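You operate a simulated robot arm through the tools that you are given. There is no shell and no other tool. Be economical: measure what you need, move in short steps, check, and stop when the job is done.

The job below is to be done with a simulated two-armed robot. You get a single attempt, and the scene is never put back.

TASK
Swap the glasses case in the upper cupboard drawer for the shoe brush.
Fine: keep the brass catch down while you pull; the case goes on the table, the drawer ends shut. Where these are worked on the way, their far stop is far enough and under half their travel is too little: upper cupboard drawer.
Where things are to end (x, y in the base frame): glasses case within 60 mm of [700, 500]; shoe brush within 60 mm of [720, 10].

Only the result counts: the job must be done as asked and must still hold three seconds after the hand-in. Knocking over, shifting, dropping, spilling or breaking anything else fails it.

THE ROBOT
Two 6-joint arms with two-finger parallel grippers on one trunk, on a base that drives. Base frame: it is fixed to the floor where the robot stands at the start and does not move with it; the origin is under the middle of the robot, x ahead of it, y to its left, z up; the surface under the hand at the start is at about z = 800. Units: mm, degrees, N and s.
The left shoulder is at the start at [70, 166, 1380], the right one opposite. With the tool pointing down near the work surface each hand reaches from about 380 to 800 mm from the robot's upright axis, wherever it stands, measured 20 degrees to its own side. Places, roughly: brass catch [500, -200, 800]; inside of the upper cupboard drawer [800, -100, 600]; iron catch [600, 200, 800]; shoe brush (10x5x5 cm) [600, 300, 800]; soap bar (8x5x3 cm) [700, -100, 700]; top of the long table [900, 600, 700]; upper cupboard drawer [700, -100, 700]. Payload 3.91 kg a hand.
The TCP of each hand is the grasp point between the finger pads, 30 mm short of the fingertips. In the tool frame z runs along the fingers and y along their closing line. Largest opening 110 mm; finger width 20, thickness 10; the body of the gripper, 48 by 112 mm, starts 55 mm behind the TCP.
Orientation is that of the tool frame in the base frame, as a unit quaternion [x, y, z, w]. With the fingers straight down and closing along the base's y, the tool's x points along the base's -x, its y along +y and its z along -z.

THE INTERFACE
- The arms move only by the tool servo_tool. It takes "left_commands", "right_commands" or both (then of equal length, played together; a hand with none holds still); each is a list that holds one entry, the list of rows, each a list of 7 numbers: the shift along the tool's x, y, z in mm, then the turn, a rotation vector about the tool's x, y, z in rad, then the gripper command, from -1 (shut) to 1 (fully open), values between in proportion. In form: [[[dx, dy, dz, wx, wy, wz, grip], ...]]. A call has 1 to 10 rows; each row shifts and turns the commanded pose from where the row before left it, along the tool's axes as they then stand. A row lasts 0.2 s, in which the tool goes at most 50 mm and 8.6 degrees; a call with a longer step from one row to the next is refused whole, and so is a gripper value outside its range. Where a pose cannot be reached the arm comes as near as it can. A force on the tool above 40 N (or 10 N above the force at the start of the call, whichever is more), or a blocked arm, ends the call early, and 0.2 s more pass. Each finger travels about 108 mm/s and halts on what it meets, pressing with about 35 N; the grip force reading is that of the motor and also rises with nothing between the fingers. The clock runs only during rows and for 0.2 s after the last one: add rows that do not move to give the fingers time. The reply holds the time, the measured pose of the TCP, the force on the tool along the base axes, the opening and the grip force, in the units named above and with some noise, with the torque about the TCP (base axes, N m) and any sound that the robot's microphone picked up.
- Cameras (640 x 400 px; columns grow to the right, rows downward): "scene" is now at [110.5, 16.9, 1572.8]; the picture's right is [0.26, -0.96, 0.00], its down [-0.86, -0.24, -0.45] and it looks along [0.43, 0.12, -0.89] (base axes); focal length 261 px, centre (320, 200). "left" rides on the left gripper at [77, -7, -114] in its tool frame; the picture's right is [0.09, 1.00, 0.00], its down [-0.80, 0.07, -0.59] and it looks along [-0.59, 0.05, 0.80] (tool axes); focal length 270 px, centre (320, 200). "right" rides on the right gripper at [77, 7, -114] in its tool frame; the picture's right is [-0.09, 1.00, 0.00], its down [-0.80, -0.07, -0.59] and it looks along [-0.59, -0.05, 0.80] (tool axes); focal length 270 px, centre (320, 200). There is no depth. A picture from a camera that has moved, and an enlarged one, comes with that camera's place and axes in the base frame and with its lens.
- camera(camera): a new picture of that camera. No time passes.
- lift_body(by): slides the trunk up (or, below 0, down) by that many mm; the arms and the scene camera ride with it, the base frame stays. It gives what a move gives, with no picture.
- steer(legs): drives the robot by 1 to 6 legs, each [ahead, left, turn to the left] in mm, mm and degrees, along the robot's own axes; the way and the turn of a leg run together, so that a leg with both is an arc; at most 1500 mm and 180 degrees a leg. The arms and the cameras ride along, it lands a little off, and it stops where it bumps. It gives what a move gives.
- turn_head(pan, tilt): turns the head with the scene camera to pan (to the left, within 86 degrees either way) and tilt (down, from -29 to 69), counted from straight ahead of the robot. It gives what a move gives.
- inspect(camera, box): a new picture of the part [left, top, right, bottom] of that camera's present view, enlarged. No time passes.
- close_job(): hands the job in; it is judged then, once.

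Go step by step. Nothing tells you exact positions but the pictures and the camera data: compare them with the known pose of the tool, close in by small moves and look again before you grip or let go. The budget is 120 turns and 88 pictures, counting those below and the enlarged ones. Unless the task says otherwise, let go and move clear before handing in, and close with one line.

The tools are called after "Request:" as name(argument=value, ...) on one line, values as JSON. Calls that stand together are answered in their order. servo_tool: Moves the arms, as the interface text tells. Its arguments: {"type":"object","properties":{"left_commands":{"type":"array"},"right_commands":{"type":"array"}},"required":[]} The other tools are called the same way: lift_body (by) slides the trunk up or down; steer (legs) drives the base; turn_head (pan, tilt) turns the head that bears the scene camera; camera (camera) takes a picture; inspect (camera, box) takes an enlarged picture of a part of a camera's view; close_job () hands the job in.

At the start:

```text
time_s: 0.0
left_ee_pos: [542.4, 430.8, 992.0]
left_tool_rot: [0.0, 1.0, 0.0, 0.0]
left_force: [-0.1, 1.3, 0.8]
left_wrist_torque: [-0.03, 0.0, 0.01]
left_opening: 110.2
left_finger_force: 0.1
right_ee_pos: [693.0, -85.5, 1028.2]
right_tool_rot: [-0.001, 1.0, 0.0, 0.0]
right_force: [0.8, 0.0, 0.2]
right_wrist_torque: [0.0, 0.0, 0.01]
right_opening: 110.0
right_finger_force: 0.1
trunk travel left (down, up): [-875.0, 65.0]
robot x, y, heading: [0.3, -1.6, -0.1]
head pan, tilt: [15.3, 63.3]
```

scene: 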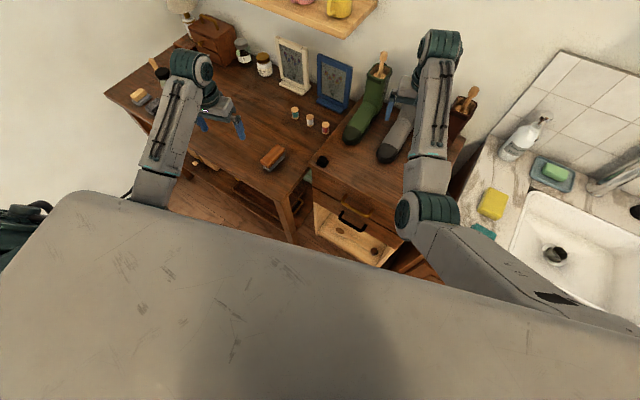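
right: 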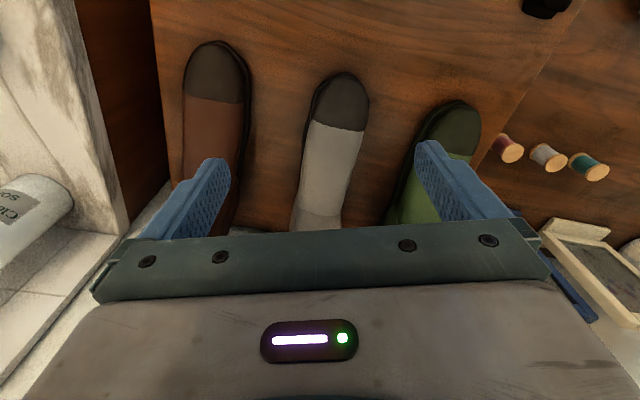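
left: 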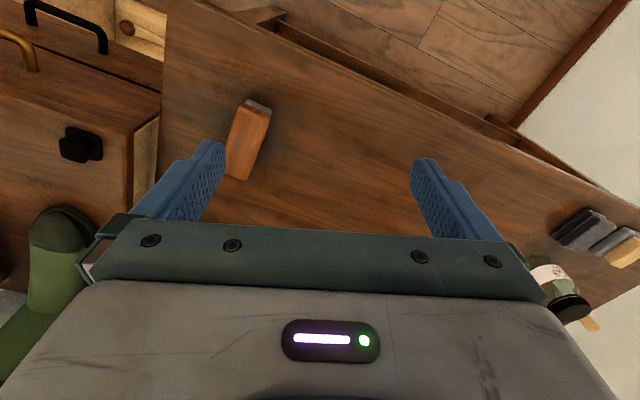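

The table with the shoe brush lies to the left and the cupboard with drawers and boots on top is in the middle. I'll enlarge the cupboard front to find the catches and handles.

Request:
inspect(camera="scene", box=[220, 100, 420, 280])

Request:
inspect(camera="left", box=[0, 0, 300, 200])

```text
2.22 times, centred on (320, 190) of scene
camera zoom: at [110.5, 16.9, 1572.8], right [0.26, -0.96, 0.0], down [-0.86, -0.24, -0.45], along [0.43, 0.12, -0.89], focal length 580 px, centre (320, 222)
```

zoom: 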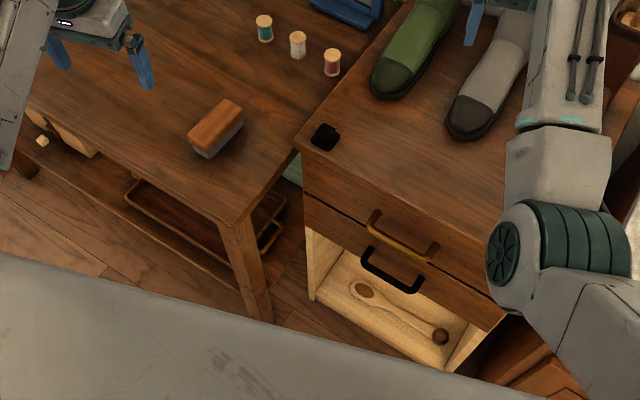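

```text
2.00 times, centred on (150, 100) of left
camera zoom: at [465.6, 423.4, 1106.8], right [-0.09, 1.0, 0.0], down [0.8, 0.07, 0.59], along [0.59, 0.05, -0.8], focal length 541 px, centre (660, 400)
```

zoom: 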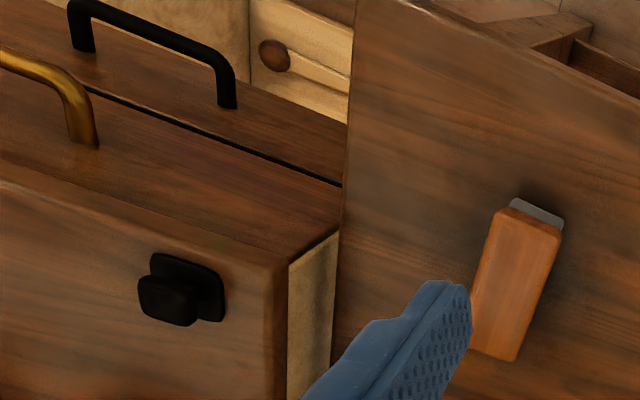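

The iron catch triangulates to about (628, 149, 810), with the cupboard's front-left corner near (616, 193). The right arm hides the brass catch, so I'll pull the right hand back and look at the front from there.

Request:
servo_tool(right_commands=[[[40, -20, 0, 0, 0, 0, 1], [40, -20, 0, 0, 0, 0, 1], [40, -20, 0, 0, 0, 0, 1], [40, -20, 0, 0, 0, 0, 1], [40, -20, 0, 0, 0, 0, 1], [40, -20, 0, 0, 0, 0, 1], [0, 0, 0, 0, 0, 0, 1]]])

Request:
camera(camera="scene")

Request:
camera(camera="right")

```text
time_s: 1.6
left_ee_pos: [543.9, 430.2, 990.5]
left_tool_rot: [0.0, 1.0, -0.001, 0.0]
left_force: [0.9, 0.5, 1.0]
left_wrist_torque: [0.0, 0.01, 0.03]
left_opening: 110.1
left_finger_force: 0.1
right_ee_pos: [493.1, -177.7, 933.1]
right_tool_rot: [0.0, 1.0, 0.0, 0.001]
right_force: [0.8, -0.4, 0.0]
right_wrist_torque: [-0.04, 0.0, -0.01]
right_opening: 110.0
right_finger_force: 0.0
right hand out of reach, approached as far as the arm can: row 1, 2, 3, 4, 5, 6
trunk travel left (down, up): [-875.0, 65.0]
robot x, y, heading: [-2.4, 3.6, 0.0]
head pan, tilt: [15.3, 63.3]
```

```text
82 pictures are left
camera scene: at [111.2, 17.2, 1572.7], right [0.26, -0.96, 0.0], down [-0.86, -0.24, -0.45], along [0.43, 0.12, -0.89], focal length 261 px, centre (320, 200)
```

scene: 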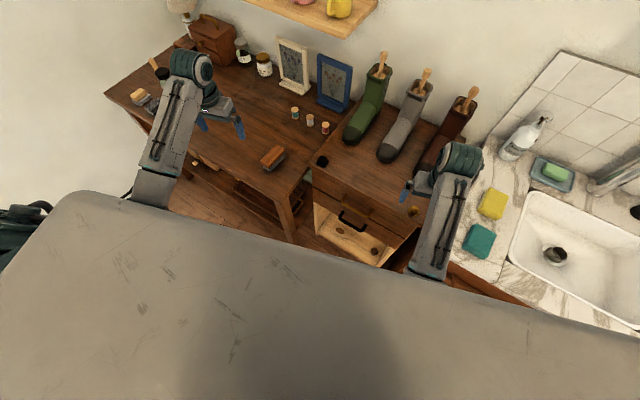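

```text
81 pictures are left
camera right: at [416.7, -171.3, 1046.3], right [0.09, 1.0, 0.0], down [0.8, -0.07, 0.6], along [0.59, -0.05, -0.8], focal length 270 px, centre (320, 200)
```

right: 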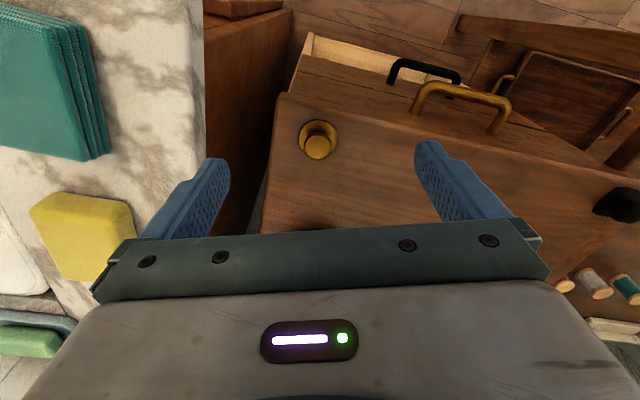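

The brass catch is a round button at about (522, -181, 812). The front runs along (0.31, 0.95), so the drawer pulls out along (-0.95, 0.31), and its brass handle is near (525, -8, 711). I'll back the robot off and square it to the cupboard.

Request:
steer(legs=[[-172, 111, 0], [0, 0, -17.8]])

Request:
turn_head(pan=0, tilt=55)

Request:
camera(camera="scene")

Request:
camera(camera="right")

```text
time_s: 4.2
left_ee_pos: [477.9, 354.7, 990.8]
left_tool_rot: [0.156, 0.988, 0.0, 0.0]
left_force: [0.4, 0.2, 0.2]
left_wrist_torque: [0.0, 0.01, -0.02]
left_opening: 110.1
left_finger_force: 0.1
right_ee_pos: [241.5, -209.0, 933.3]
right_tool_rot: [0.155, 0.988, -0.001, 0.002]
right_force: [-0.3, 0.2, 0.0]
right_wrist_torque: [-0.04, 0.05, 0.0]
right_opening: 110.2
right_finger_force: 0.1
trunk travel left (down, up): [-875.0, 65.0]
robot x, y, heading: [-171.4, 110.9, -17.8]
head pan, tilt: [15.3, 63.3]
```

```text
time_s: 5.0
left_ee_pos: [477.0, 354.3, 992.3]
left_tool_rot: [0.156, 0.988, 0.0, 0.0]
left_force: [-0.1, -0.4, 0.5]
left_wrist_torque: [0.0, -0.03, 0.04]
left_opening: 110.0
left_finger_force: 0.0
right_ee_pos: [242.1, -209.8, 933.3]
right_tool_rot: [0.155, 0.988, 0.0, 0.002]
right_force: [0.6, -0.5, 0.2]
right_wrist_torque: [0.02, 0.02, 0.02]
right_opening: 110.0
right_finger_force: 0.0
trunk travel left (down, up): [-875.0, 65.0]
robot x, y, heading: [-173.8, 112.5, -17.7]
head pan, tilt: [0.0, 55.0]
```

```text
80 pictures are left
camera scene: at [-56.1, 73.5, 1582.5], right [-0.31, -0.95, 0.0], down [-0.78, 0.25, -0.57], along [0.55, -0.18, -0.82], focal length 261 px, centre (320, 200)
```

scene: 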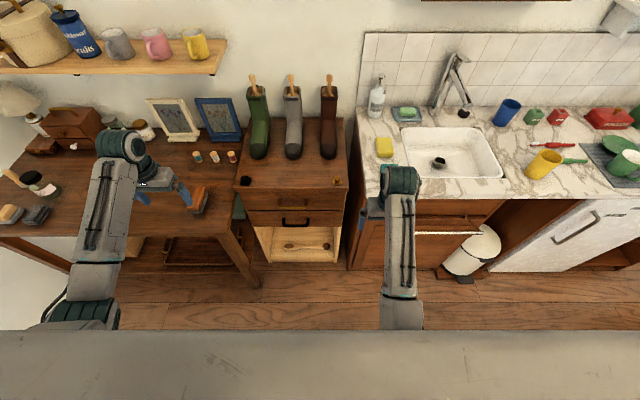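

```text
79 pictures are left
camera right: at [171.6, -179.9, 1046.4], right [0.39, 0.92, 0.0], down [0.74, -0.31, 0.6], along [0.55, -0.23, -0.8], focal length 270 px, centre (320, 200)
```

right: 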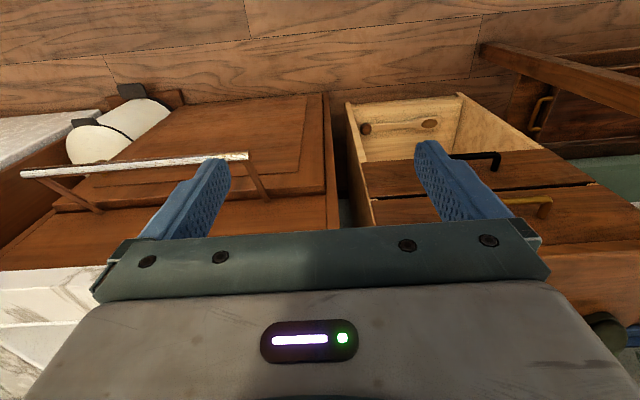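

The robot now faces the cupboard squarely. I'll enlarge the cupboard front to measure it.

Request:
inspect(camera="scene", box=[180, 150, 380, 275])

Request:
inspect(camera="left", box=[0, 0, 320, 200])

```text
3.20 times, centred on (280, 212) of scene
camera zoom: at [-56.1, 73.5, 1582.5], right [-0.31, -0.95, 0.0], down [-0.78, 0.25, -0.57], along [0.55, -0.18, -0.82], focal length 836 px, centre (448, 160)
```

zoom: 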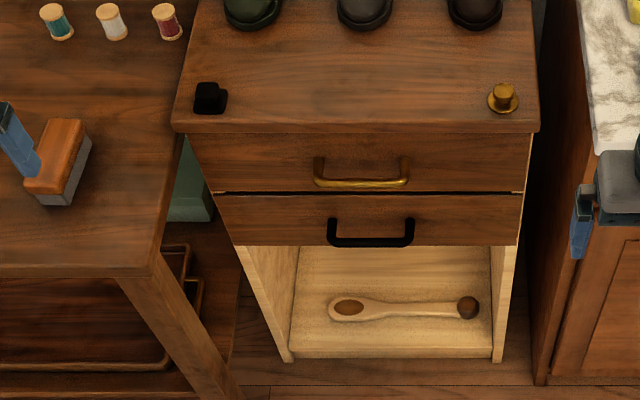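

```text
2.00 times, centred on (160, 100) of left
camera zoom: at [401.3, 370.6, 1106.8], right [0.22, 0.97, 0.0], down [0.78, -0.18, 0.59], along [0.58, -0.13, -0.8], focal length 541 px, centre (640, 400)
```

zoom: 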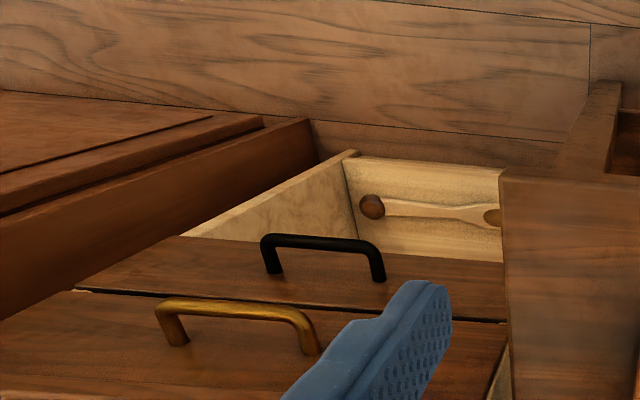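

Working in a robot-aligned frame (f ahead, l left), the handle bar is at f 701, l 107, z 707 and the brass button at about f 757, l -67. I'll move the right hand toward the button while the left hand turns to suit the handle.

Request:
servo_tool(right_commands=[[[-17, 11.3, 0, 0, 0, 0, 0.5], [-17, 11.3, 0, 0, 0, 0, 0], [-17, 11.3, 0, 0, 0, 0, -1], [-17, 11.3, 0, 0, 0, 0, -1], [-17, 11.3, 0, 0, 0, 0, -1], [-17, 11.3, 0, 0, 0, 0, -1], [-17, 11.3, 0, 0, 0, 0, -1], [-17, 11.3, 0, 0, 0, 0, -1], [-17, 11.3, 0, 0, 0, 0, -1], [-17, 11.3, 0, 0, 0, 0, -1]]], left_commands=[[[0, 0, 0, 0, 0, 0.149, 1], [0, 0, 0, 0, 0, 0.149, 1], [0, 0, 0, 0, 0, 0.149, 1], [0, 0, 0, 0, 0, 0.149, 1], [0, 0, 0, 0, 0, 0.149, 1], [0, 0, 0, 0, 0, 0.149, 1], [0, 0, 0, 0, 0, 0.149, 1], [0, 0, 0, 0, 0, 0.149, 1], [0, 0, 0, 0, 0, 0.149, 1], [0, 0, 0, 0, 0, 0.149, 1]]])

Request:
camera(camera="right")

```text
time_s: 7.2
left_ee_pos: [477.6, 354.7, 991.5]
left_tool_rot: [0.785, 0.619, -0.001, -0.001]
left_force: [0.5, -0.2, 0.1]
left_wrist_torque: [0.0, 0.03, -0.01]
left_opening: 110.1
left_finger_force: 0.1
right_ee_pos: [439.7, -151.9, 934.5]
right_tool_rot: [0.155, 0.988, 0.0, 0.001]
right_force: [0.3, -1.1, -0.1]
right_wrist_torque: [-0.01, 0.01, 0.0]
right_opening: 0.0
right_finger_force: 34.8
trunk travel left (down, up): [-875.0, 65.0]
robot x, y, heading: [-174.4, 114.5, -17.9]
head pan, tilt: [0.0, 55.0]
```

```text
76 pictures are left
camera right: at [369.6, -122.5, 1047.6], right [0.39, 0.92, 0.0], down [0.74, -0.31, 0.6], along [0.55, -0.23, -0.8], focal length 270 px, centre (320, 200)
```

right: 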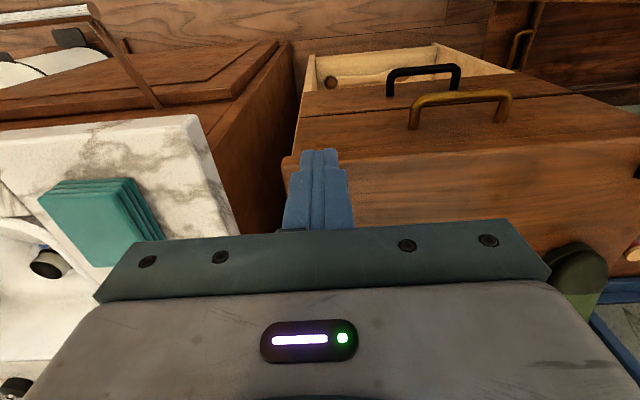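

The closed fingers hide the button here, so I'll align it from the scene camera. The right hand moves above the button while the left hand finishes its tilt.

Request:
servo_tool(right_commands=[[[-20, 0, 0, 0, 0, 0, -1], [-20, 0, 0, 0, 0, 0, -1], [-20, 0, 0, 0, 0, 0, -1], [-20, 0, 0, 0, 0, 0, -1], [-12, 0, 10, 0, 0, 0, -1], [0, 0, 20, 0, 0, 0, -1], [0, 0, 20, 0, 0, 0, -1], [0, 0, 0, 0, 0, 0, -1]]], left_commands=[[[0, 0, 0, 0, 0, 0.081, 1], [0, 0, 0, -0.137, 0, 0, 1], [0, 0, 0, -0.137, 0, 0, 1], [0, 0, 0, -0.137, 0, 0, 1], [0, 0, 0, -0.137, 0, 0, 1], [0, 0, 0, -0.137, 0, 0, 1], [0, 0, 0, -0.137, 0, 0, 1], [0, 0, 0, -0.138, 0, 0, 1]]])

Request:
inspect(camera="scene", box=[180, 125, 380, 250])

```text
time_s: 9.0
left_ee_pos: [476.8, 354.9, 992.6]
left_tool_rot: [0.717, 0.521, 0.273, 0.375]
left_force: [0.2, 0.3, 0.6]
left_wrist_torque: [-0.03, 0.04, -0.01]
left_opening: 110.0
left_finger_force: 0.1
right_ee_pos: [526.3, -184.0, 884.3]
right_tool_rot: [0.156, 0.988, 0.0, 0.003]
right_force: [0.4, -0.1, 0.3]
right_wrist_torque: [0.01, -0.01, 0.0]
right_opening: 0.0
right_finger_force: 34.6
trunk travel left (down, up): [-875.0, 65.0]
robot x, y, heading: [-170.1, 109.0, -18.1]
head pan, tilt: [0.0, 55.0]
```

```text
3.20 times, centred on (280, 188) of scene
camera zoom: at [-57.0, 74.4, 1582.6], right [-0.31, -0.95, 0.0], down [-0.78, 0.25, -0.57], along [0.55, -0.18, -0.82], focal length 836 px, centre (448, 240)
```

zoom: 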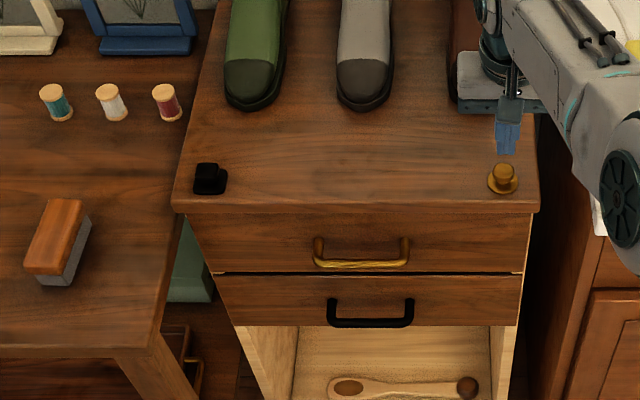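

The projected fingertip matches the picture, so the right fingertip is over the button and about 35 mm above it. Next the left hand moves across to the front of the handle.

Request:
servo_tool(left_commands=[[[-36, 0, 0, 0, 0, 0, 0.5], [-36, 0, 0, 0, 0, 0, 0], [-36, 0, 0, 0, 0, 0, -0.4], [-36, 0, 0, 0, 0, 0, -0.4], [-36, 0, 0, 0, 0, 0, -0.4], [-36, 0, 0, 0, 0, 0, -0.4], [-36, 0, 0, 0, 0, 0, -0.4], [-36, 0, 0, 0, 0, 0, -0.4], [-34, 0, 0, 0, 0, 0, -0.4], [0, 0, 0, 0, 0, 0, -0.4]]])

Request:
servo_tool(left_commands=[[[0, -14, 20, 0, 0, 0, -0.4], [0, -14, 20, 0, 0, 0, -0.4], [0, -14, 20, 0, 0, 0, -0.4], [0, -14, 20, 0, 0, 0, -0.4], [0, -14, 20, 0, 0, 0, -0.4], [0, -14, 20, 0, 0, 0, -0.4], [0, -14, 20, 0, 0, 0, -0.4], [0, -14, 20, 0, 0, 0, -0.4], [0, -14, 20, 0, 0, 0, -0.4], [0, -14, 20, 0, 0, 0, -0.4]]])

Request:
inspect(camera="scene", box=[180, 125, 380, 250])

Request:
camera(camera="left")

```text
time_s: 11.0
left_ee_pos: [408.0, 123.6, 978.8]
left_tool_rot: [0.741, 0.482, 0.325, 0.336]
left_force: [-0.4, 0.3, 0.5]
left_wrist_torque: [-0.01, 0.0, 0.01]
left_opening: 33.0
left_finger_force: 0.1
left hand out of reach, approached as far as the arm can: row 9
right_ee_pos: [527.4, -181.6, 883.0]
right_tool_rot: [0.156, 0.988, -0.001, 0.001]
right_force: [-0.3, 0.9, -0.1]
right_wrist_torque: [0.02, 0.02, -0.02]
right_opening: 0.0
right_finger_force: 34.6
trunk travel left (down, up): [-875.0, 65.0]
robot x, y, heading: [-173.3, 110.5, -17.9]
head pan, tilt: [0.0, 55.0]
stopped in row 9 (left hand): the arm was blocked; the commanded pose is now the measured one
```

```text
time_s: 13.2
left_ee_pos: [499.6, 126.5, 752.7]
left_tool_rot: [0.74, 0.483, 0.325, 0.337]
left_force: [-1.0, -1.1, 0.7]
left_wrist_torque: [0.01, 0.03, -0.01]
left_opening: 33.1
left_finger_force: 0.0
right_ee_pos: [527.2, -183.2, 883.6]
right_tool_rot: [0.156, 0.988, -0.001, 0.002]
right_force: [-0.9, 0.4, 0.5]
right_wrist_torque: [-0.02, 0.05, 0.02]
right_opening: 0.0
right_finger_force: 35.3
trunk travel left (down, up): [-875.0, 65.0]
robot x, y, heading: [-174.1, 112.5, -17.9]
head pan, tilt: [0.0, 55.0]
```

```text
3.20 times, centred on (280, 188) of scene
camera zoom: at [-54.8, 73.9, 1582.4], right [-0.31, -0.95, 0.0], down [-0.78, 0.25, -0.57], along [0.54, -0.18, -0.82], focal length 836 px, centre (448, 240)
```

zoom: 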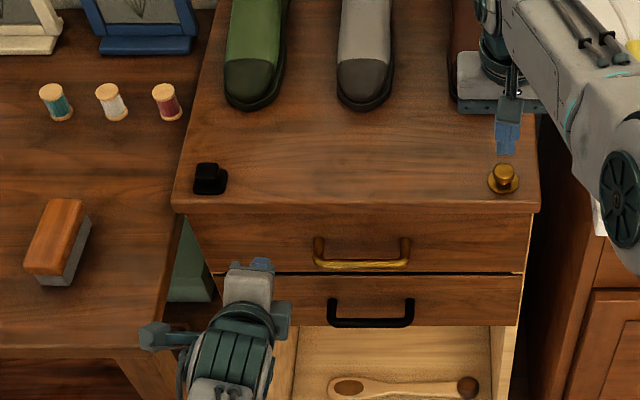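

```text
73 pictures are left
camera left: at [428.2, 221.3, 823.3], right [0.52, -0.22, 0.82], down [-0.7, -0.66, 0.27], along [0.48, -0.72, -0.5], focal length 270 px, centre (320, 200)
```

left: 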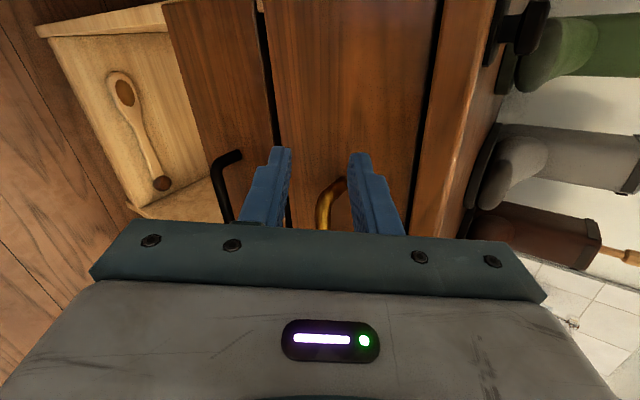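

The left hand came out about 110 mm too far left and rolled by 9°. At this lower height I'll undo the roll and slide it in front of the bar.

Request:
servo_tool(left_commands=[[[0, 0, -12, 0, 0, -0.094, -0.4], [0, 0, 0, 0, 0, -0.094, -0.4], [-20, 0, 0, 0, 0, 0, -0.4], [-20, 0, 0, 0, 0, 0, -0.4], [-20, 0, 0, 0, 0, 0, -0.4], [-20, 0, 0, 0, 0, 0, -0.4], [-20, 0, 0, 0, 0, 0, -0.4], [-11, 0, 0, 0, 0, 0, -0.4], [0, 0, 0, 0, 0, 0, -0.4]]])

Request:
inspect(camera="scene", box=[180, 125, 380, 250])

Request:
camera(camera="left")

```text
time_s: 15.2
left_ee_pos: [464.4, 25.2, 758.1]
left_tool_rot: [0.692, 0.551, 0.293, 0.364]
left_force: [0.8, -0.8, -0.3]
left_wrist_torque: [-0.01, 0.04, -0.02]
left_opening: 33.0
left_finger_force: 0.0
right_ee_pos: [525.4, -183.0, 884.2]
right_tool_rot: [0.156, 0.988, -0.001, 0.002]
right_force: [-0.1, -0.2, 1.1]
right_wrist_torque: [0.03, -0.04, 0.01]
right_opening: 0.1
right_finger_force: 35.0
trunk travel left (down, up): [-875.0, 65.0]
robot x, y, heading: [-172.1, 112.7, -18.1]
head pan, tilt: [0.0, 55.0]
```

```text
3.20 times, centred on (280, 188) of scene
camera zoom: at [-56.0, 74.2, 1582.5], right [-0.31, -0.95, 0.0], down [-0.78, 0.25, -0.57], along [0.55, -0.18, -0.82], focal length 836 px, centre (448, 240)
```

zoom: 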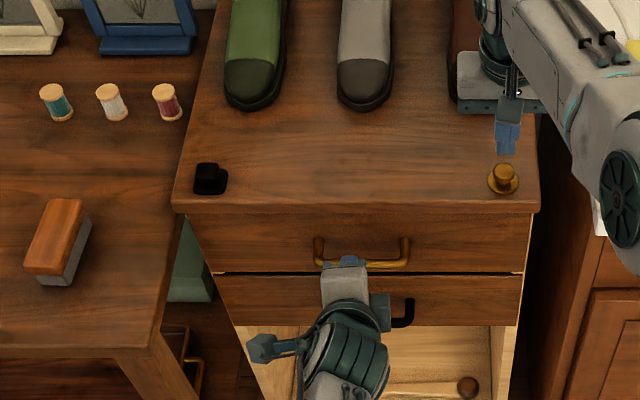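

```text
71 pictures are left
camera left: at [385.3, 119.9, 818.2], right [0.57, -0.04, 0.82], down [-0.62, -0.68, 0.39], along [0.54, -0.73, -0.41], focal length 270 px, centre (320, 200)
```

left: 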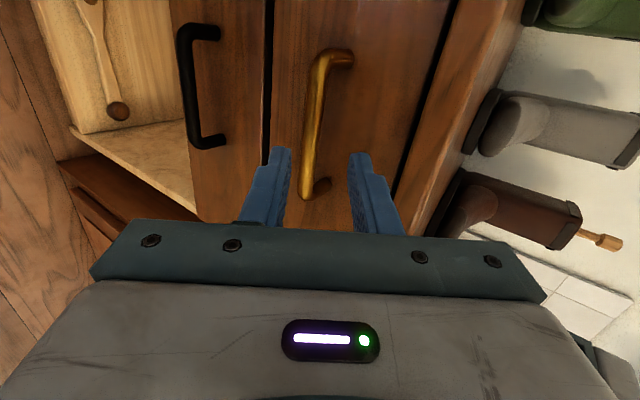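

The left hand is lined up with the bar, which lies about 84 mm ahead along the fingers. I'll advance 70 mm and look again.

Request:
servo_tool(left_commands=[[[0, -2, 14, 0, 0, 0, -0.4], [0, -2, 14, 0, 0, 0, -0.4], [0, 0, 14, 0, 0, 0, -0.4], [0, 0, 14, 0, 0, 0, -0.4], [0, 0, 14, 0, 0, 0, -0.4], [0, 0, 0, 0, 0, 0, -0.4]]])

Request:
camera(camera="left")

Request:
inspect(camera="scene", box=[220, 150, 370, 250])

```text
time_s: 16.6
left_ee_pos: [518.3, 7.5, 717.6]
left_tool_rot: [0.691, 0.55, 0.293, 0.366]
left_force: [0.0, 0.2, 0.0]
left_wrist_torque: [-0.02, 0.03, 0.0]
left_opening: 32.9
left_finger_force: 0.0
right_ee_pos: [525.9, -183.7, 884.9]
right_tool_rot: [0.156, 0.988, 0.0, 0.002]
right_force: [-0.5, -0.2, 0.2]
right_wrist_torque: [-0.01, 0.01, -0.01]
right_opening: 0.0
right_finger_force: 34.8
trunk travel left (down, up): [-875.0, 65.0]
robot x, y, heading: [-173.4, 113.3, -17.7]
head pan, tilt: [0.0, 55.0]
```

```text
70 pictures are left
camera left: at [439.7, 104.8, 776.8], right [0.57, -0.04, 0.82], down [-0.62, -0.68, 0.39], along [0.54, -0.73, -0.41], focal length 270 px, centre (320, 200)
```

left: 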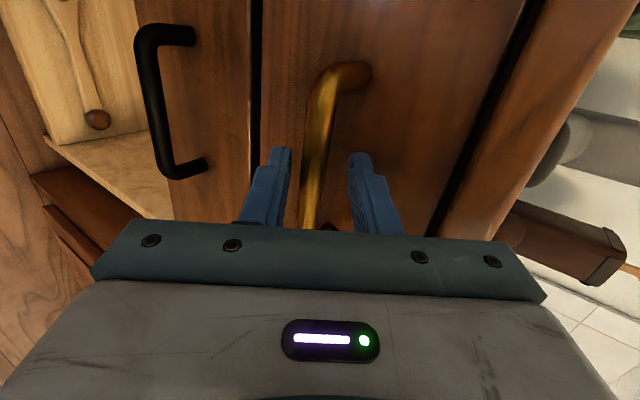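

```text
4.00 times, centred on (295, 200) of scene
camera zoom: at [-56.6, 74.0, 1582.6], right [-0.31, -0.95, 0.0], down [-0.78, 0.25, -0.57], along [0.55, -0.18, -0.82], focal length 1045 px, centre (420, 200)
```

zoom: 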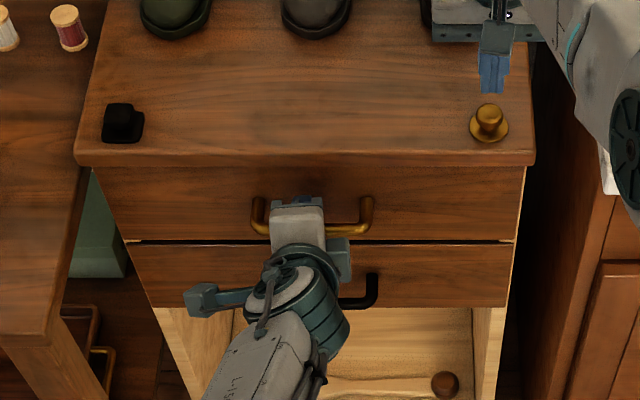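

The bar is between the left fingers, so I'll close on it. The right fingertip then comes down onto the button.

Request:
servo_tool(left_commands=[[[0, 0, 3, 0, 0, 0, -0.4], [0, 0, 0, 0, 0, 0, -0.7], [0, 0, 0, 0, 0, 0, -1], [0, 0, 0, 0, 0, 0, -1]]])

Request:
servo_tool(right_commands=[[[0, 4, 10, 0, 0, 0, -1], [0, 0, 10, 0, 0, 0, -1], [0, 0, 6, 0, 0, 0, -1], [0, 0, 4, 0, 0, 0, -1], [0, 0, 4, 0, 0, 0, -1], [0, 0, 4, 0, 0, 0, -1]]], left_commands=[[[0, 0, 0, 0, 0, 0, -1], [0, 0, 0, 0, 0, 0, -1], [0, 0, 0, 0, 0, 0, -1], [0, 0, 0, 0, 0, 0, -1], [0, 0, 0, 0, 0, 0, -1], [0, 0, 0, 0, 0, 0, -1]]])

Request:
inspect(camera="scene", box=[220, 150, 370, 250])

```text
time_s: 17.6
left_ee_pos: [519.7, 8.9, 712.3]
left_tool_rot: [0.693, 0.55, 0.291, 0.364]
left_force: [-12.9, 1.9, -14.7]
left_wrist_torque: [0.64, 0.0, -0.86]
left_opening: 14.4
left_finger_force: 45.2
right_ee_pos: [527.9, -183.3, 883.3]
right_tool_rot: [0.155, 0.988, 0.0, 0.002]
right_force: [-0.6, -0.2, -0.5]
right_wrist_torque: [-0.01, 0.01, -0.02]
right_opening: 0.0
right_finger_force: 34.7
trunk travel left (down, up): [-875.0, 65.0]
robot x, y, heading: [-173.0, 110.7, -18.0]
head pan, tilt: [0.0, 55.0]
```

```text
time_s: 19.0
left_ee_pos: [518.4, 10.1, 713.3]
left_tool_rot: [0.693, 0.551, 0.291, 0.363]
left_force: [-16.4, 2.2, -20.7]
left_wrist_torque: [0.93, -0.03, -0.3]
left_opening: 14.3
left_finger_force: 45.2
right_ee_pos: [513.4, -182.4, 851.7]
right_tool_rot: [0.155, 0.988, 0.0, 0.002]
right_force: [1.2, 0.3, 2.4]
right_wrist_torque: [0.02, -0.04, 0.02]
right_opening: 0.0
right_finger_force: 35.0
right hand out of reach, approached as far as the arm can: row 1, 2, 4, 6
trunk travel left (down, up): [-875.0, 65.0]
robot x, y, heading: [-170.9, 113.3, -18.0]
head pan, tilt: [0.0, 55.0]
```

```text
4.00 times, centred on (295, 200) of scene
camera zoom: at [-55.0, 73.4, 1582.4], right [-0.31, -0.95, 0.0], down [-0.78, 0.25, -0.57], along [0.55, -0.18, -0.82], focal length 1045 px, centre (420, 200)
```

zoom: 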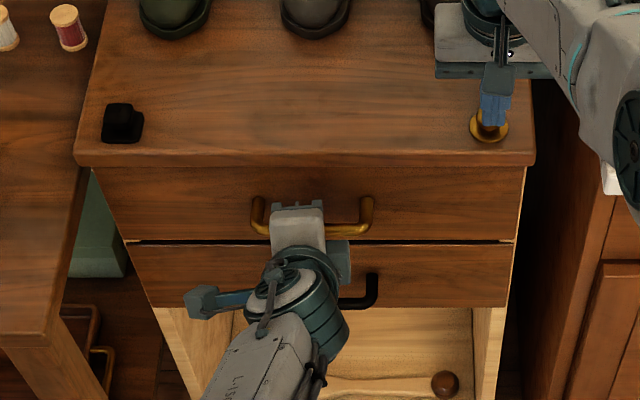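

The right arm is at its far limit just above the button. I'll let go of the handle, back both hands off a little and drive 50 mm closer.

Request:
servo_tool(left_commands=[[[0, 0, 0, 0, 0, 0, -0.4], [0, 0, 0, 0, 0, 0, -0.4], [0, 0, -20, 0, 0, 0, -0.4], [0, 0, -25, 0, 0, 0, -0.4], [0, 0, -25, 0, 0, 0, -0.4], [0, 0, -20, 0, 0, 0, -0.4], [0, 0, 0, 0, 0, 0, -0.4]]], right_commands=[[[0, 0, -10, 0, 0, 0, -1], [0, 0, -10, 0, 0, 0, -1], [0, 0, -10, 0, 0, 0, -1], [0, 0, -5, 0, 0, 0, -1], [0, 0, 0, 0, 0, 0, -1], [0, 0, 0, 0, 0, 0, -1], [0, 0, 0, 0, 0, 0, -1]]])

Request:
steer(legs=[[55, 0, 0]])

Request:
inspect(camera="scene", box=[220, 150, 370, 250])

```text
time_s: 20.6
left_ee_pos: [453.5, 33.4, 766.5]
left_tool_rot: [0.692, 0.548, 0.299, 0.362]
left_force: [0.6, 0.4, 0.5]
left_wrist_torque: [-0.01, 0.0, -0.01]
left_opening: 32.7
left_finger_force: 0.0
right_ee_pos: [512.7, -181.3, 886.5]
right_tool_rot: [0.156, 0.988, 0.0, 0.002]
right_force: [-0.2, 0.0, 0.5]
right_wrist_torque: [-0.01, -0.01, 0.01]
right_opening: 0.0
right_finger_force: 34.8
trunk travel left (down, up): [-875.0, 65.0]
robot x, y, heading: [-171.8, 111.8, -17.8]
head pan, tilt: [0.0, 55.0]
```

```text
time_s: 21.5
left_ee_pos: [499.3, 18.2, 768.7]
left_tool_rot: [0.692, 0.547, 0.299, 0.364]
left_force: [-0.6, -0.6, 0.3]
left_wrist_torque: [0.02, 0.01, 0.01]
left_opening: 33.1
left_finger_force: 0.0
right_ee_pos: [561.6, -197.3, 893.0]
right_tool_rot: [0.156, 0.988, -0.001, 0.005]
right_force: [-0.5, 0.6, 0.5]
right_wrist_torque: [0.01, -0.01, -0.01]
right_opening: 0.1
right_finger_force: 34.4
trunk travel left (down, up): [-875.0, 65.0]
robot x, y, heading: [-120.8, 92.9, -18.1]
head pan, tilt: [0.0, 55.0]
```

```text
4.00 times, centred on (295, 200) of scene
camera zoom: at [-12.3, 59.9, 1583.4], right [-0.31, -0.95, 0.0], down [-0.78, 0.25, -0.58], along [0.55, -0.18, -0.82], focal length 1045 px, centre (420, 200)
```

zoom: 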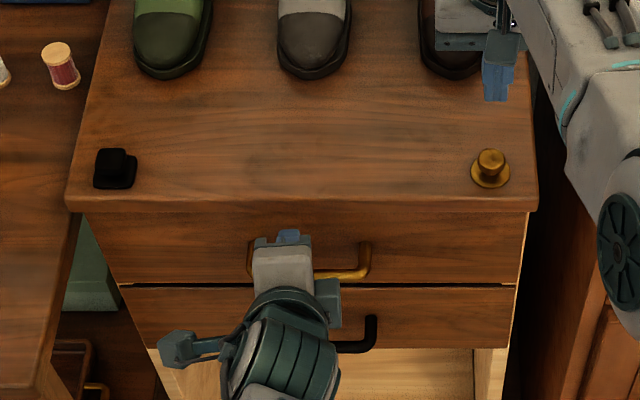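

The base is closer now. I'll re-align the right tip over the button and bring the left fingers back over the bar.

Request:
servo_tool(left_commands=[[[0, -12, 0, 0, 0, 0, -0.4], [0, -12, 0, 0, 0, 0, -0.4], [0, -10, 0, 0, 0, 0, -0.4], [0, 0, 12, 0, 0, 0, -0.4], [0, 0, 12, 0, 0, 0, -0.4], [0, 0, 12, 0, 0, 0, -0.4], [0, 0, 12, 0, 0, 0, -0.4], [0, 0, 0, 0, 0, 0, -0.4]]], right_commands=[[[13, 2, 0, 0, 0, 0, -1], [13, 2, 0, 0, 0, 0, -1], [12, 2, 0, 0, 0, 0, -1], [0, 0, 10, 0, 0, 0, -1], [0, 0, 10, 0, 0, 0, -1], [0, 0, 10, 0, 0, 0, -1], [0, 0, 0, 0, 0, 0, -1], [0, 0, 0, 0, 0, 0, -1]]])

Request:
inspect(camera="scene", box=[220, 150, 370, 250])

Request:
camera(camera="left")

```text
time_s: 23.3
left_ee_pos: [522.8, 13.7, 710.5]
left_tool_rot: [0.693, 0.548, 0.298, 0.362]
left_force: [0.1, -0.4, 1.0]
left_wrist_torque: [0.01, -0.02, 0.01]
left_opening: 33.1
left_finger_force: 0.0
right_ee_pos: [530.5, -181.0, 856.6]
right_tool_rot: [0.156, 0.988, 0.0, 0.001]
right_force: [-1.4, 0.1, 0.5]
right_wrist_torque: [0.0, -0.02, 0.03]
right_opening: 0.0
right_finger_force: 34.5
trunk travel left (down, up): [-875.0, 65.0]
robot x, y, heading: [-116.5, 94.2, -18.0]
head pan, tilt: [0.0, 55.0]
```

```text
4.00 times, centred on (295, 200) of scene
camera zoom: at [-4.4, 57.1, 1582.5], right [-0.31, -0.95, 0.0], down [-0.78, 0.25, -0.57], along [0.55, -0.18, -0.82], focal length 1045 px, centre (420, 200)
```

zoom: 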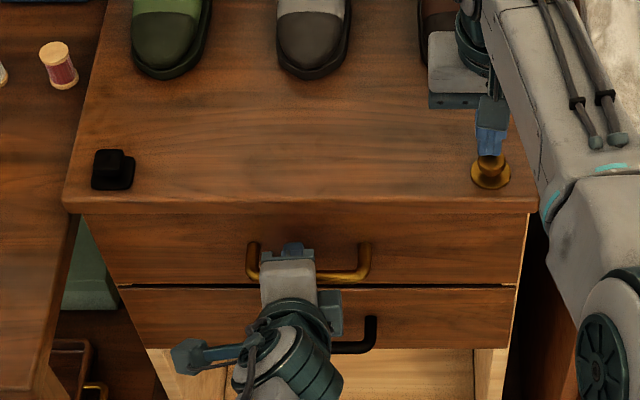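

```text
65 pictures are left
camera left: at [444.5, 108.7, 770.1], right [0.56, -0.05, 0.83], down [-0.62, -0.69, 0.38], along [0.55, -0.73, -0.42], focal length 270 px, centre (320, 200)
```

left: 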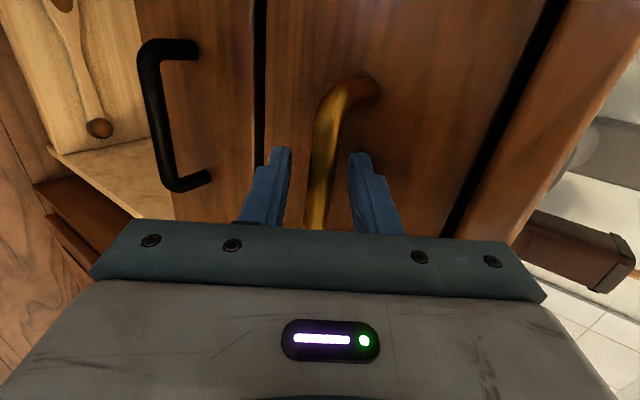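

The bar is centred between the left fingers and the right tip sits just over the button. I'll grip the bar, then press down in small steps.

Request:
servo_tool(left_commands=[[[0, 0, 4, 0, 0, 0, -0.4], [0, 0, 0, 0, 0, 0, -1], [0, 0, 0, 0, 0, 0, -1]]])

Request:
servo_tool(right_commands=[[[0, 0, 4, 0, 0, 0, -1], [0, 0, 3, 0, 0, 0, -1], [0, 0, 3, 0, 0, 0, -1], [0, 0, 3, 0, 0, 0, -1], [0, 0, 3, 0, 0, 0, -1]]])

```text
time_s: 24.1
left_ee_pos: [525.5, 13.3, 708.2]
left_tool_rot: [0.693, 0.547, 0.299, 0.363]
left_force: [-7.1, 2.4, 8.4]
left_wrist_torque: [0.78, -0.25, -0.57]
left_opening: 14.3
left_finger_force: 44.5
right_ee_pos: [530.0, -180.8, 858.6]
right_tool_rot: [0.156, 0.988, -0.001, 0.003]
right_force: [-0.3, -1.0, 0.2]
right_wrist_torque: [-0.01, 0.0, -0.01]
right_opening: 0.0
right_finger_force: 35.1
trunk travel left (down, up): [-875.0, 65.0]
robot x, y, heading: [-125.5, 91.3, -18.0]
head pan, tilt: [0.0, 55.0]
```

```text
time_s: 25.3
left_ee_pos: [525.7, 13.6, 709.6]
left_tool_rot: [0.693, 0.548, 0.298, 0.363]
left_force: [-1.5, -1.3, -1.8]
left_wrist_torque: [0.88, -0.28, -0.32]
left_opening: 14.2
left_finger_force: 45.2
right_ee_pos: [530.2, -182.1, 844.8]
right_tool_rot: [0.156, 0.988, 0.0, 0.005]
right_force: [-4.1, 1.0, 18.2]
right_wrist_torque: [-0.01, 0.24, -0.01]
right_opening: 0.2
right_finger_force: 34.8
trunk travel left (down, up): [-875.0, 65.0]
robot x, y, heading: [-118.2, 95.4, -17.9]
head pan, tilt: [0.0, 55.0]
```

The tip is on the button with about 18 N. I'll press further to find its bottom.

Request:
servo_tool(right_commands=[[[0, 0, 2, 0, 0, 0, -1], [0, 0, 2, 0, 0, 0, -1], [0, 0, 2, 0, 0, 0, -1], [0, 0, 0, 0, 0, 0, -1]]])

Request:
inspect(camera="scene", box=[270, 150, 370, 220])

```text
time_s: 26.0
left_ee_pos: [523.8, 13.9, 709.1]
left_tool_rot: [0.693, 0.547, 0.298, 0.363]
left_force: [1.1, 0.4, 1.7]
left_wrist_torque: [0.63, -0.25, -0.75]
left_opening: 13.9
left_finger_force: 44.8
right_ee_pos: [529.8, -181.7, 845.4]
right_tool_rot: [0.156, 0.988, -0.002, 0.007]
right_force: [-8.7, 2.6, 20.4]
right_wrist_torque: [0.03, 0.43, 0.02]
right_opening: 0.0
right_finger_force: 35.2
trunk travel left (down, up): [-875.0, 65.0]
robot x, y, heading: [-121.9, 93.2, -17.8]
head pan, tilt: [0.0, 55.0]
stopped in row 3 (right hand): the force on the tool passed its limit at 42 N (the readings are from after the stop); the commanded pose is now the measured one
```

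```text
5.71 times, centred on (320, 185) of scene
camera zoom: at [-10.1, 59.0, 1583.1], right [-0.31, -0.95, 0.0], down [-0.78, 0.25, -0.58], along [0.55, -0.18, -0.82], focal length 1492 px, centre (320, 286)
```

zoom: 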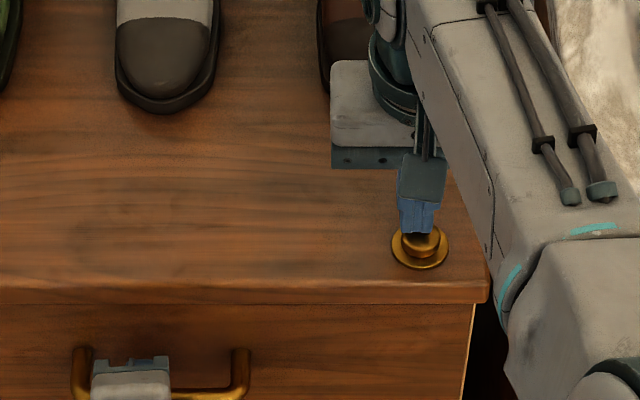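

The button is depressed and bottomed out. I'll start a small pull on the handle while the right hand holds the button down.

Request:
servo_tool(left_commands=[[[0.4, -2.8, -4.1, 0, 0, 0, -1], [0.4, -2.8, -4.1, 0, 0, 0, -1], [0.6, -4.5, -6.6, 0, 0, 0, -1], [0.6, -4.5, -6.6, 0, 0, 0, -1], [0, 0, 0, 0, 0, 0, -1]]], right_commands=[[[0, 0, 0.5, 0, 0, 0, -1], [0, 0, 0, 0, 0, 0, -1], [0, 0, 0, 0, 0, 0, -1], [0, 0, 0, 0, 0, 0, -1], [0, 0, 0, 0, 0, 0, -1]]])

Request:
inspect(camera="scene", box=[220, 150, 370, 250])

```text
time_s: 27.2
left_ee_pos: [498.4, 22.6, 707.6]
left_tool_rot: [0.693, 0.548, 0.298, 0.361]
left_force: [-1.2, 1.1, 1.7]
left_wrist_torque: [0.87, -0.3, -0.36]
left_opening: 14.1
left_finger_force: 45.1
right_ee_pos: [531.5, -182.5, 843.3]
right_tool_rot: [0.155, 0.988, -0.002, 0.008]
right_force: [1.5, -0.3, 32.1]
right_wrist_torque: [-0.02, 0.13, -0.01]
right_opening: 0.0
right_finger_force: 34.9
trunk travel left (down, up): [-875.0, 65.0]
robot x, y, heading: [-119.7, 94.8, -18.0]
head pan, tilt: [0.0, 55.0]
```

```text
4.00 times, centred on (295, 200) of scene
camera zoom: at [-10.3, 59.4, 1583.2], right [-0.31, -0.95, 0.0], down [-0.78, 0.25, -0.58], along [0.55, -0.18, -0.82], focal length 1045 px, centre (420, 200)
```

zoom: 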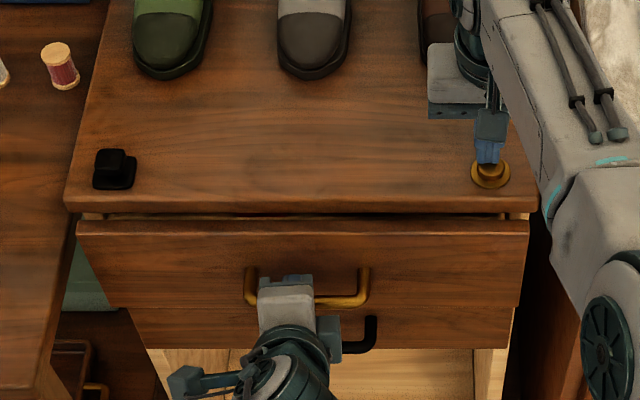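

The drawer has come out about 27 mm with almost no resistance. I'll keep pulling with the button held.

Request:
servo_tool(left_commands=[[[1.2, -8.4, -12.3, 0, 0, 0, -1], [1.2, -8.4, -12.3, 0, 0, 0, -1], [1.2, -8.4, -12.3, 0, 0, 0, -1], [1.2, -8.4, -12.3, 0, 0, 0, -1], [1.2, -8.4, -12.3, 0, 0, 0, -1], [1.2, -8.4, -12.3, 0, 0, 0, -1], [1.2, -8.4, -12.3, 0, 0, 0, -1], [1.2, -8.4, -12.3, 0, 0, 0, -1], [1.2, -8.4, -12.3, 0, 0, 0, -1], [0, 0, 0, 0, 0, 0, -1]]])

Request:
inspect(camera="scene", box=[200, 150, 400, 300])

```text
time_s: 29.4
left_ee_pos: [376.8, 67.7, 708.7]
left_tool_rot: [0.695, 0.542, 0.304, 0.362]
left_force: [-9.1, -34.8, -10.2]
left_wrist_torque: [0.59, -0.17, -0.66]
left_opening: 14.1
left_finger_force: 45.1
right_ee_pos: [531.2, -180.6, 844.2]
right_tool_rot: [0.156, 0.988, 0.001, 0.007]
right_force: [4.6, 15.7, 36.9]
right_wrist_torque: [0.43, 0.11, -0.07]
right_opening: 0.0
right_finger_force: 34.7
trunk travel left (down, up): [-875.0, 65.0]
robot x, y, heading: [-120.0, 95.6, -18.1]
head pan, tilt: [0.0, 55.0]
```

```text
2.67 times, centred on (300, 225) of scene
camera zoom: at [-10.6, 56.6, 1583.0], right [-0.31, -0.95, 0.0], down [-0.78, 0.25, -0.58], along [0.55, -0.18, -0.82], focal length 696 px, centre (373, 133)
```

zoom: 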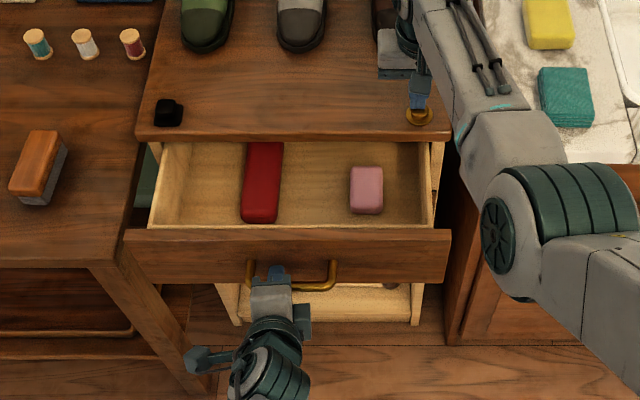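

The drawer is out about 158 mm; a red case and a pink soap bar lie inside. The left hand has drifted sideways by about 6 mm, so I'll correct that and pull on to the far stop.

Request:
servo_tool(left_commands=[[[-3, 0, 0, 0, 0, 0, -1], [-3, 0, 0, 0, 0, 0, -1], [0.4, -5.6, -8.2, 0, 0, 0, -1], [0.4, -5.6, -8.2, 0, 0, 0, -1], [0.4, -5.6, -8.2, 0, 0, 0, -1], [0.4, -5.6, -8.2, 0, 0, 0, -1], [0.4, -5.6, -8.2, 0, 0, 0, -1], [0.4, -5.6, -8.2, 0, 0, 0, -1], [0.4, -5.6, -8.2, 0, 0, 0, -1], [0, 0, 0, 0, 0, 0, -1]]])

Request:
inspect(camera="scene", box=[200, 150, 400, 300])

```text
time_s: 31.6
left_ee_pos: [322.5, 96.7, 711.7]
left_tool_rot: [0.7, 0.526, 0.321, 0.36]
left_force: [-7.7, -29.1, 5.9]
left_wrist_torque: [-1.06, 0.23, -0.02]
left_opening: 14.0
left_finger_force: 45.6
right_ee_pos: [528.8, -183.7, 844.0]
right_tool_rot: [0.156, 0.988, -0.001, 0.009]
right_force: [1.1, 3.6, 33.9]
right_wrist_torque: [0.09, 0.2, -0.28]
right_opening: 0.0
right_finger_force: 35.4
trunk travel left (down, up): [-875.0, 65.0]
robot x, y, heading: [-123.7, 96.5, -17.8]
head pan, tilt: [0.0, 55.0]
```

```text
2.67 times, centred on (300, 225) of scene
camera zoom: at [-12.4, 55.5, 1583.5], right [-0.31, -0.95, 0.0], down [-0.78, 0.25, -0.58], along [0.55, -0.18, -0.82], focal length 696 px, centre (373, 133)
```

zoom: 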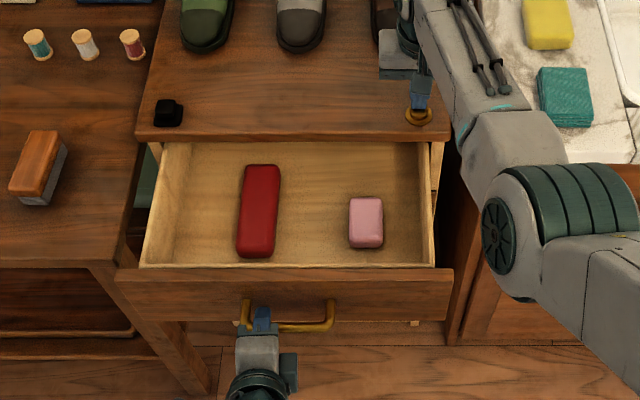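

About 218 mm out and still free, but the hand has slid left along the bar. I'll loosen, re-centre on the bar, re-grip and pull to the stop, still holding the button.

Request:
servo_tool(left_commands=[[[0, 0, 0, 0, 0, 0, -0.5], [-5, 0, 0, 0, 0, -0.04, -0.5], [-6, 0, 0, 0, 0, -0.04, -0.5], [-6, 0, 0, 0, 0, 0, -0.5], [0, 0, 0, 0, 0, 0, -1], [0, 0, 0, 0, 0, 0, -1]]])

Request:
servo_tool(left_commands=[[[0.2, -5.4, -8.4, 0, 0, 0, -1], [0.2, -5.4, -8.4, 0, 0, 0, -1], [0.2, -5.4, -8.4, 0, 0, 0, -1], [0.2, -5.4, -8.4, 0, 0, 0, -1], [0, 0, 0, 0, 0, 0, -1]]])

Request:
inspect(camera="scene", box=[200, 150, 400, 300])

```text
time_s: 32.8
left_ee_pos: [319.5, 101.0, 707.1]
left_tool_rot: [0.688, 0.541, 0.316, 0.366]
left_force: [-7.7, -18.1, 23.3]
left_wrist_torque: [0.22, -0.21, -1.07]
left_opening: 13.9
left_finger_force: 34.6
right_ee_pos: [531.3, -183.2, 844.5]
right_tool_rot: [0.155, 0.988, 0.001, 0.009]
right_force: [-6.6, 4.3, 19.5]
right_wrist_torque: [0.1, 0.31, -0.04]
right_opening: 0.0
right_finger_force: 35.6
trunk travel left (down, up): [-875.0, 65.0]
robot x, y, heading: [-121.8, 92.5, -18.0]
head pan, tilt: [0.0, 55.0]
stopped in row 5 (left hand): the force on the tool passed its limit at 54 N (the readings are from after the stop); the commanded pose is now the measured one
```

```text
time_s: 33.4
left_ee_pos: [310.6, 103.7, 706.5]
left_tool_rot: [0.69, 0.536, 0.318, 0.368]
left_force: [-7.7, -17.7, 13.1]
left_wrist_torque: [0.22, -0.21, -0.62]
left_opening: 13.6
left_finger_force: 45.1
right_ee_pos: [533.2, -183.9, 844.6]
right_tool_rot: [0.156, 0.988, 0.002, 0.009]
right_force: [-4.5, 0.3, 12.2]
right_wrist_torque: [0.06, 0.24, -0.01]
right_opening: 0.3
right_finger_force: 35.0
trunk travel left (down, up): [-875.0, 65.0]
robot x, y, heading: [-123.1, 95.5, -18.0]
head pan, tilt: [0.0, 55.0]
stopped in row 2 (left hand): the force on the tool passed its limit at 42 N (the readings are from after the stop); the commanded pose is now the measured one
```

```text
2.67 times, centred on (300, 225) of scene
camera zoom: at [-10.0, 53.9, 1582.8], right [-0.31, -0.95, 0.0], down [-0.78, 0.25, -0.58], along [0.55, -0.18, -0.82], focal length 696 px, centre (373, 133)
```

zoom: 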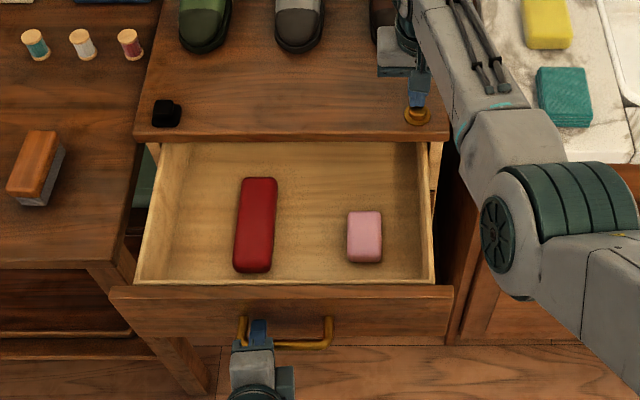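

The drawer is out about 230 mm and both the case and the soap are fully exposed, which is well past half travel. I'll let go of the handle, back the left hand clear, raise the right hand off the button and look.

Request:
servo_tool(left_commands=[[[0, 0, 0, 0, 0, 0, -0.4], [0, 0, 0, 0, 0, 0, -0.4], [0, 0, -10, 0, 0, 0, -0.4], [0, 0, -15, 0, 0, 0, -0.4], [0, 0, -15, 0, 0, 0, -0.4], [0, 0, -15, 0, 0, 0, -0.4], [0, 0, 0, 0, 0, 0, -0.4]]])

Request:
servo_tool(right_commands=[[[0, 0, -10, 0, 0, 0, -1], [0, 0, -20, 0, 0, 0, -1], [0, 0, -25, 0, 0, 0, -1], [0, 0, -25, 0, 0, 0, -1], [0, 0, 0, 0, 0, 0, -1]]])

Request:
camera(camera="scene")

```text
time_s: 35.1
left_ee_pos: [284.8, 136.4, 736.4]
left_tool_rot: [0.697, 0.517, 0.336, 0.367]
left_force: [0.3, 0.6, 0.2]
left_wrist_torque: [0.04, 0.03, 0.0]
left_opening: 33.2
left_finger_force: 0.0
right_ee_pos: [536.1, -182.4, 844.2]
right_tool_rot: [0.156, 0.988, 0.0, 0.011]
right_force: [-4.2, 0.0, 11.4]
right_wrist_torque: [-0.02, 0.22, -0.02]
right_opening: 0.0
right_finger_force: 34.7
trunk travel left (down, up): [-875.0, 65.0]
robot x, y, heading: [-117.2, 96.7, -17.9]
head pan, tilt: [0.0, 55.0]
stopped in row 7 (left hand): the arm was blocked; the commanded pose is now the measured one
```

```text
time_s: 36.4
left_ee_pos: [285.5, 133.7, 735.8]
left_tool_rot: [0.698, 0.517, 0.335, 0.365]
left_force: [-0.1, 1.2, -0.6]
left_wrist_torque: [0.04, -0.04, 0.03]
left_opening: 33.0
left_finger_force: 0.0
right_ee_pos: [535.3, -183.5, 922.5]
right_tool_rot: [0.155, 0.988, 0.0, 0.008]
right_force: [-0.4, 0.2, -0.1]
right_wrist_torque: [-0.03, 0.01, -0.02]
right_opening: 0.0
right_finger_force: 35.3
trunk travel left (down, up): [-875.0, 65.0]
robot x, y, heading: [-123.6, 92.3, -18.0]
head pan, tilt: [0.0, 55.0]
```

```text
59 pictures are left
camera scene: at [-4.2, 56.4, 1582.5], right [-0.31, -0.95, 0.0], down [-0.78, 0.25, -0.57], along [0.55, -0.18, -0.82], focal length 261 px, centre (320, 200)
```

scene: 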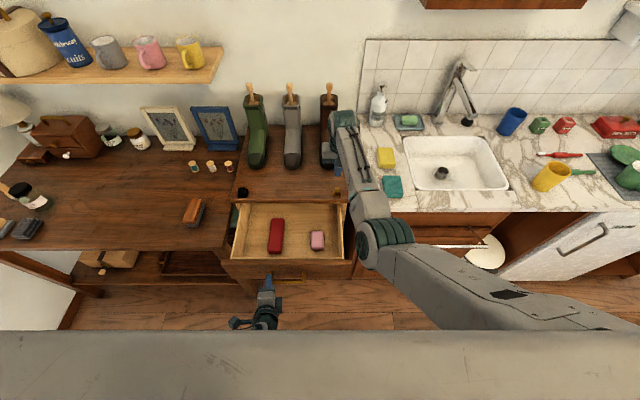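

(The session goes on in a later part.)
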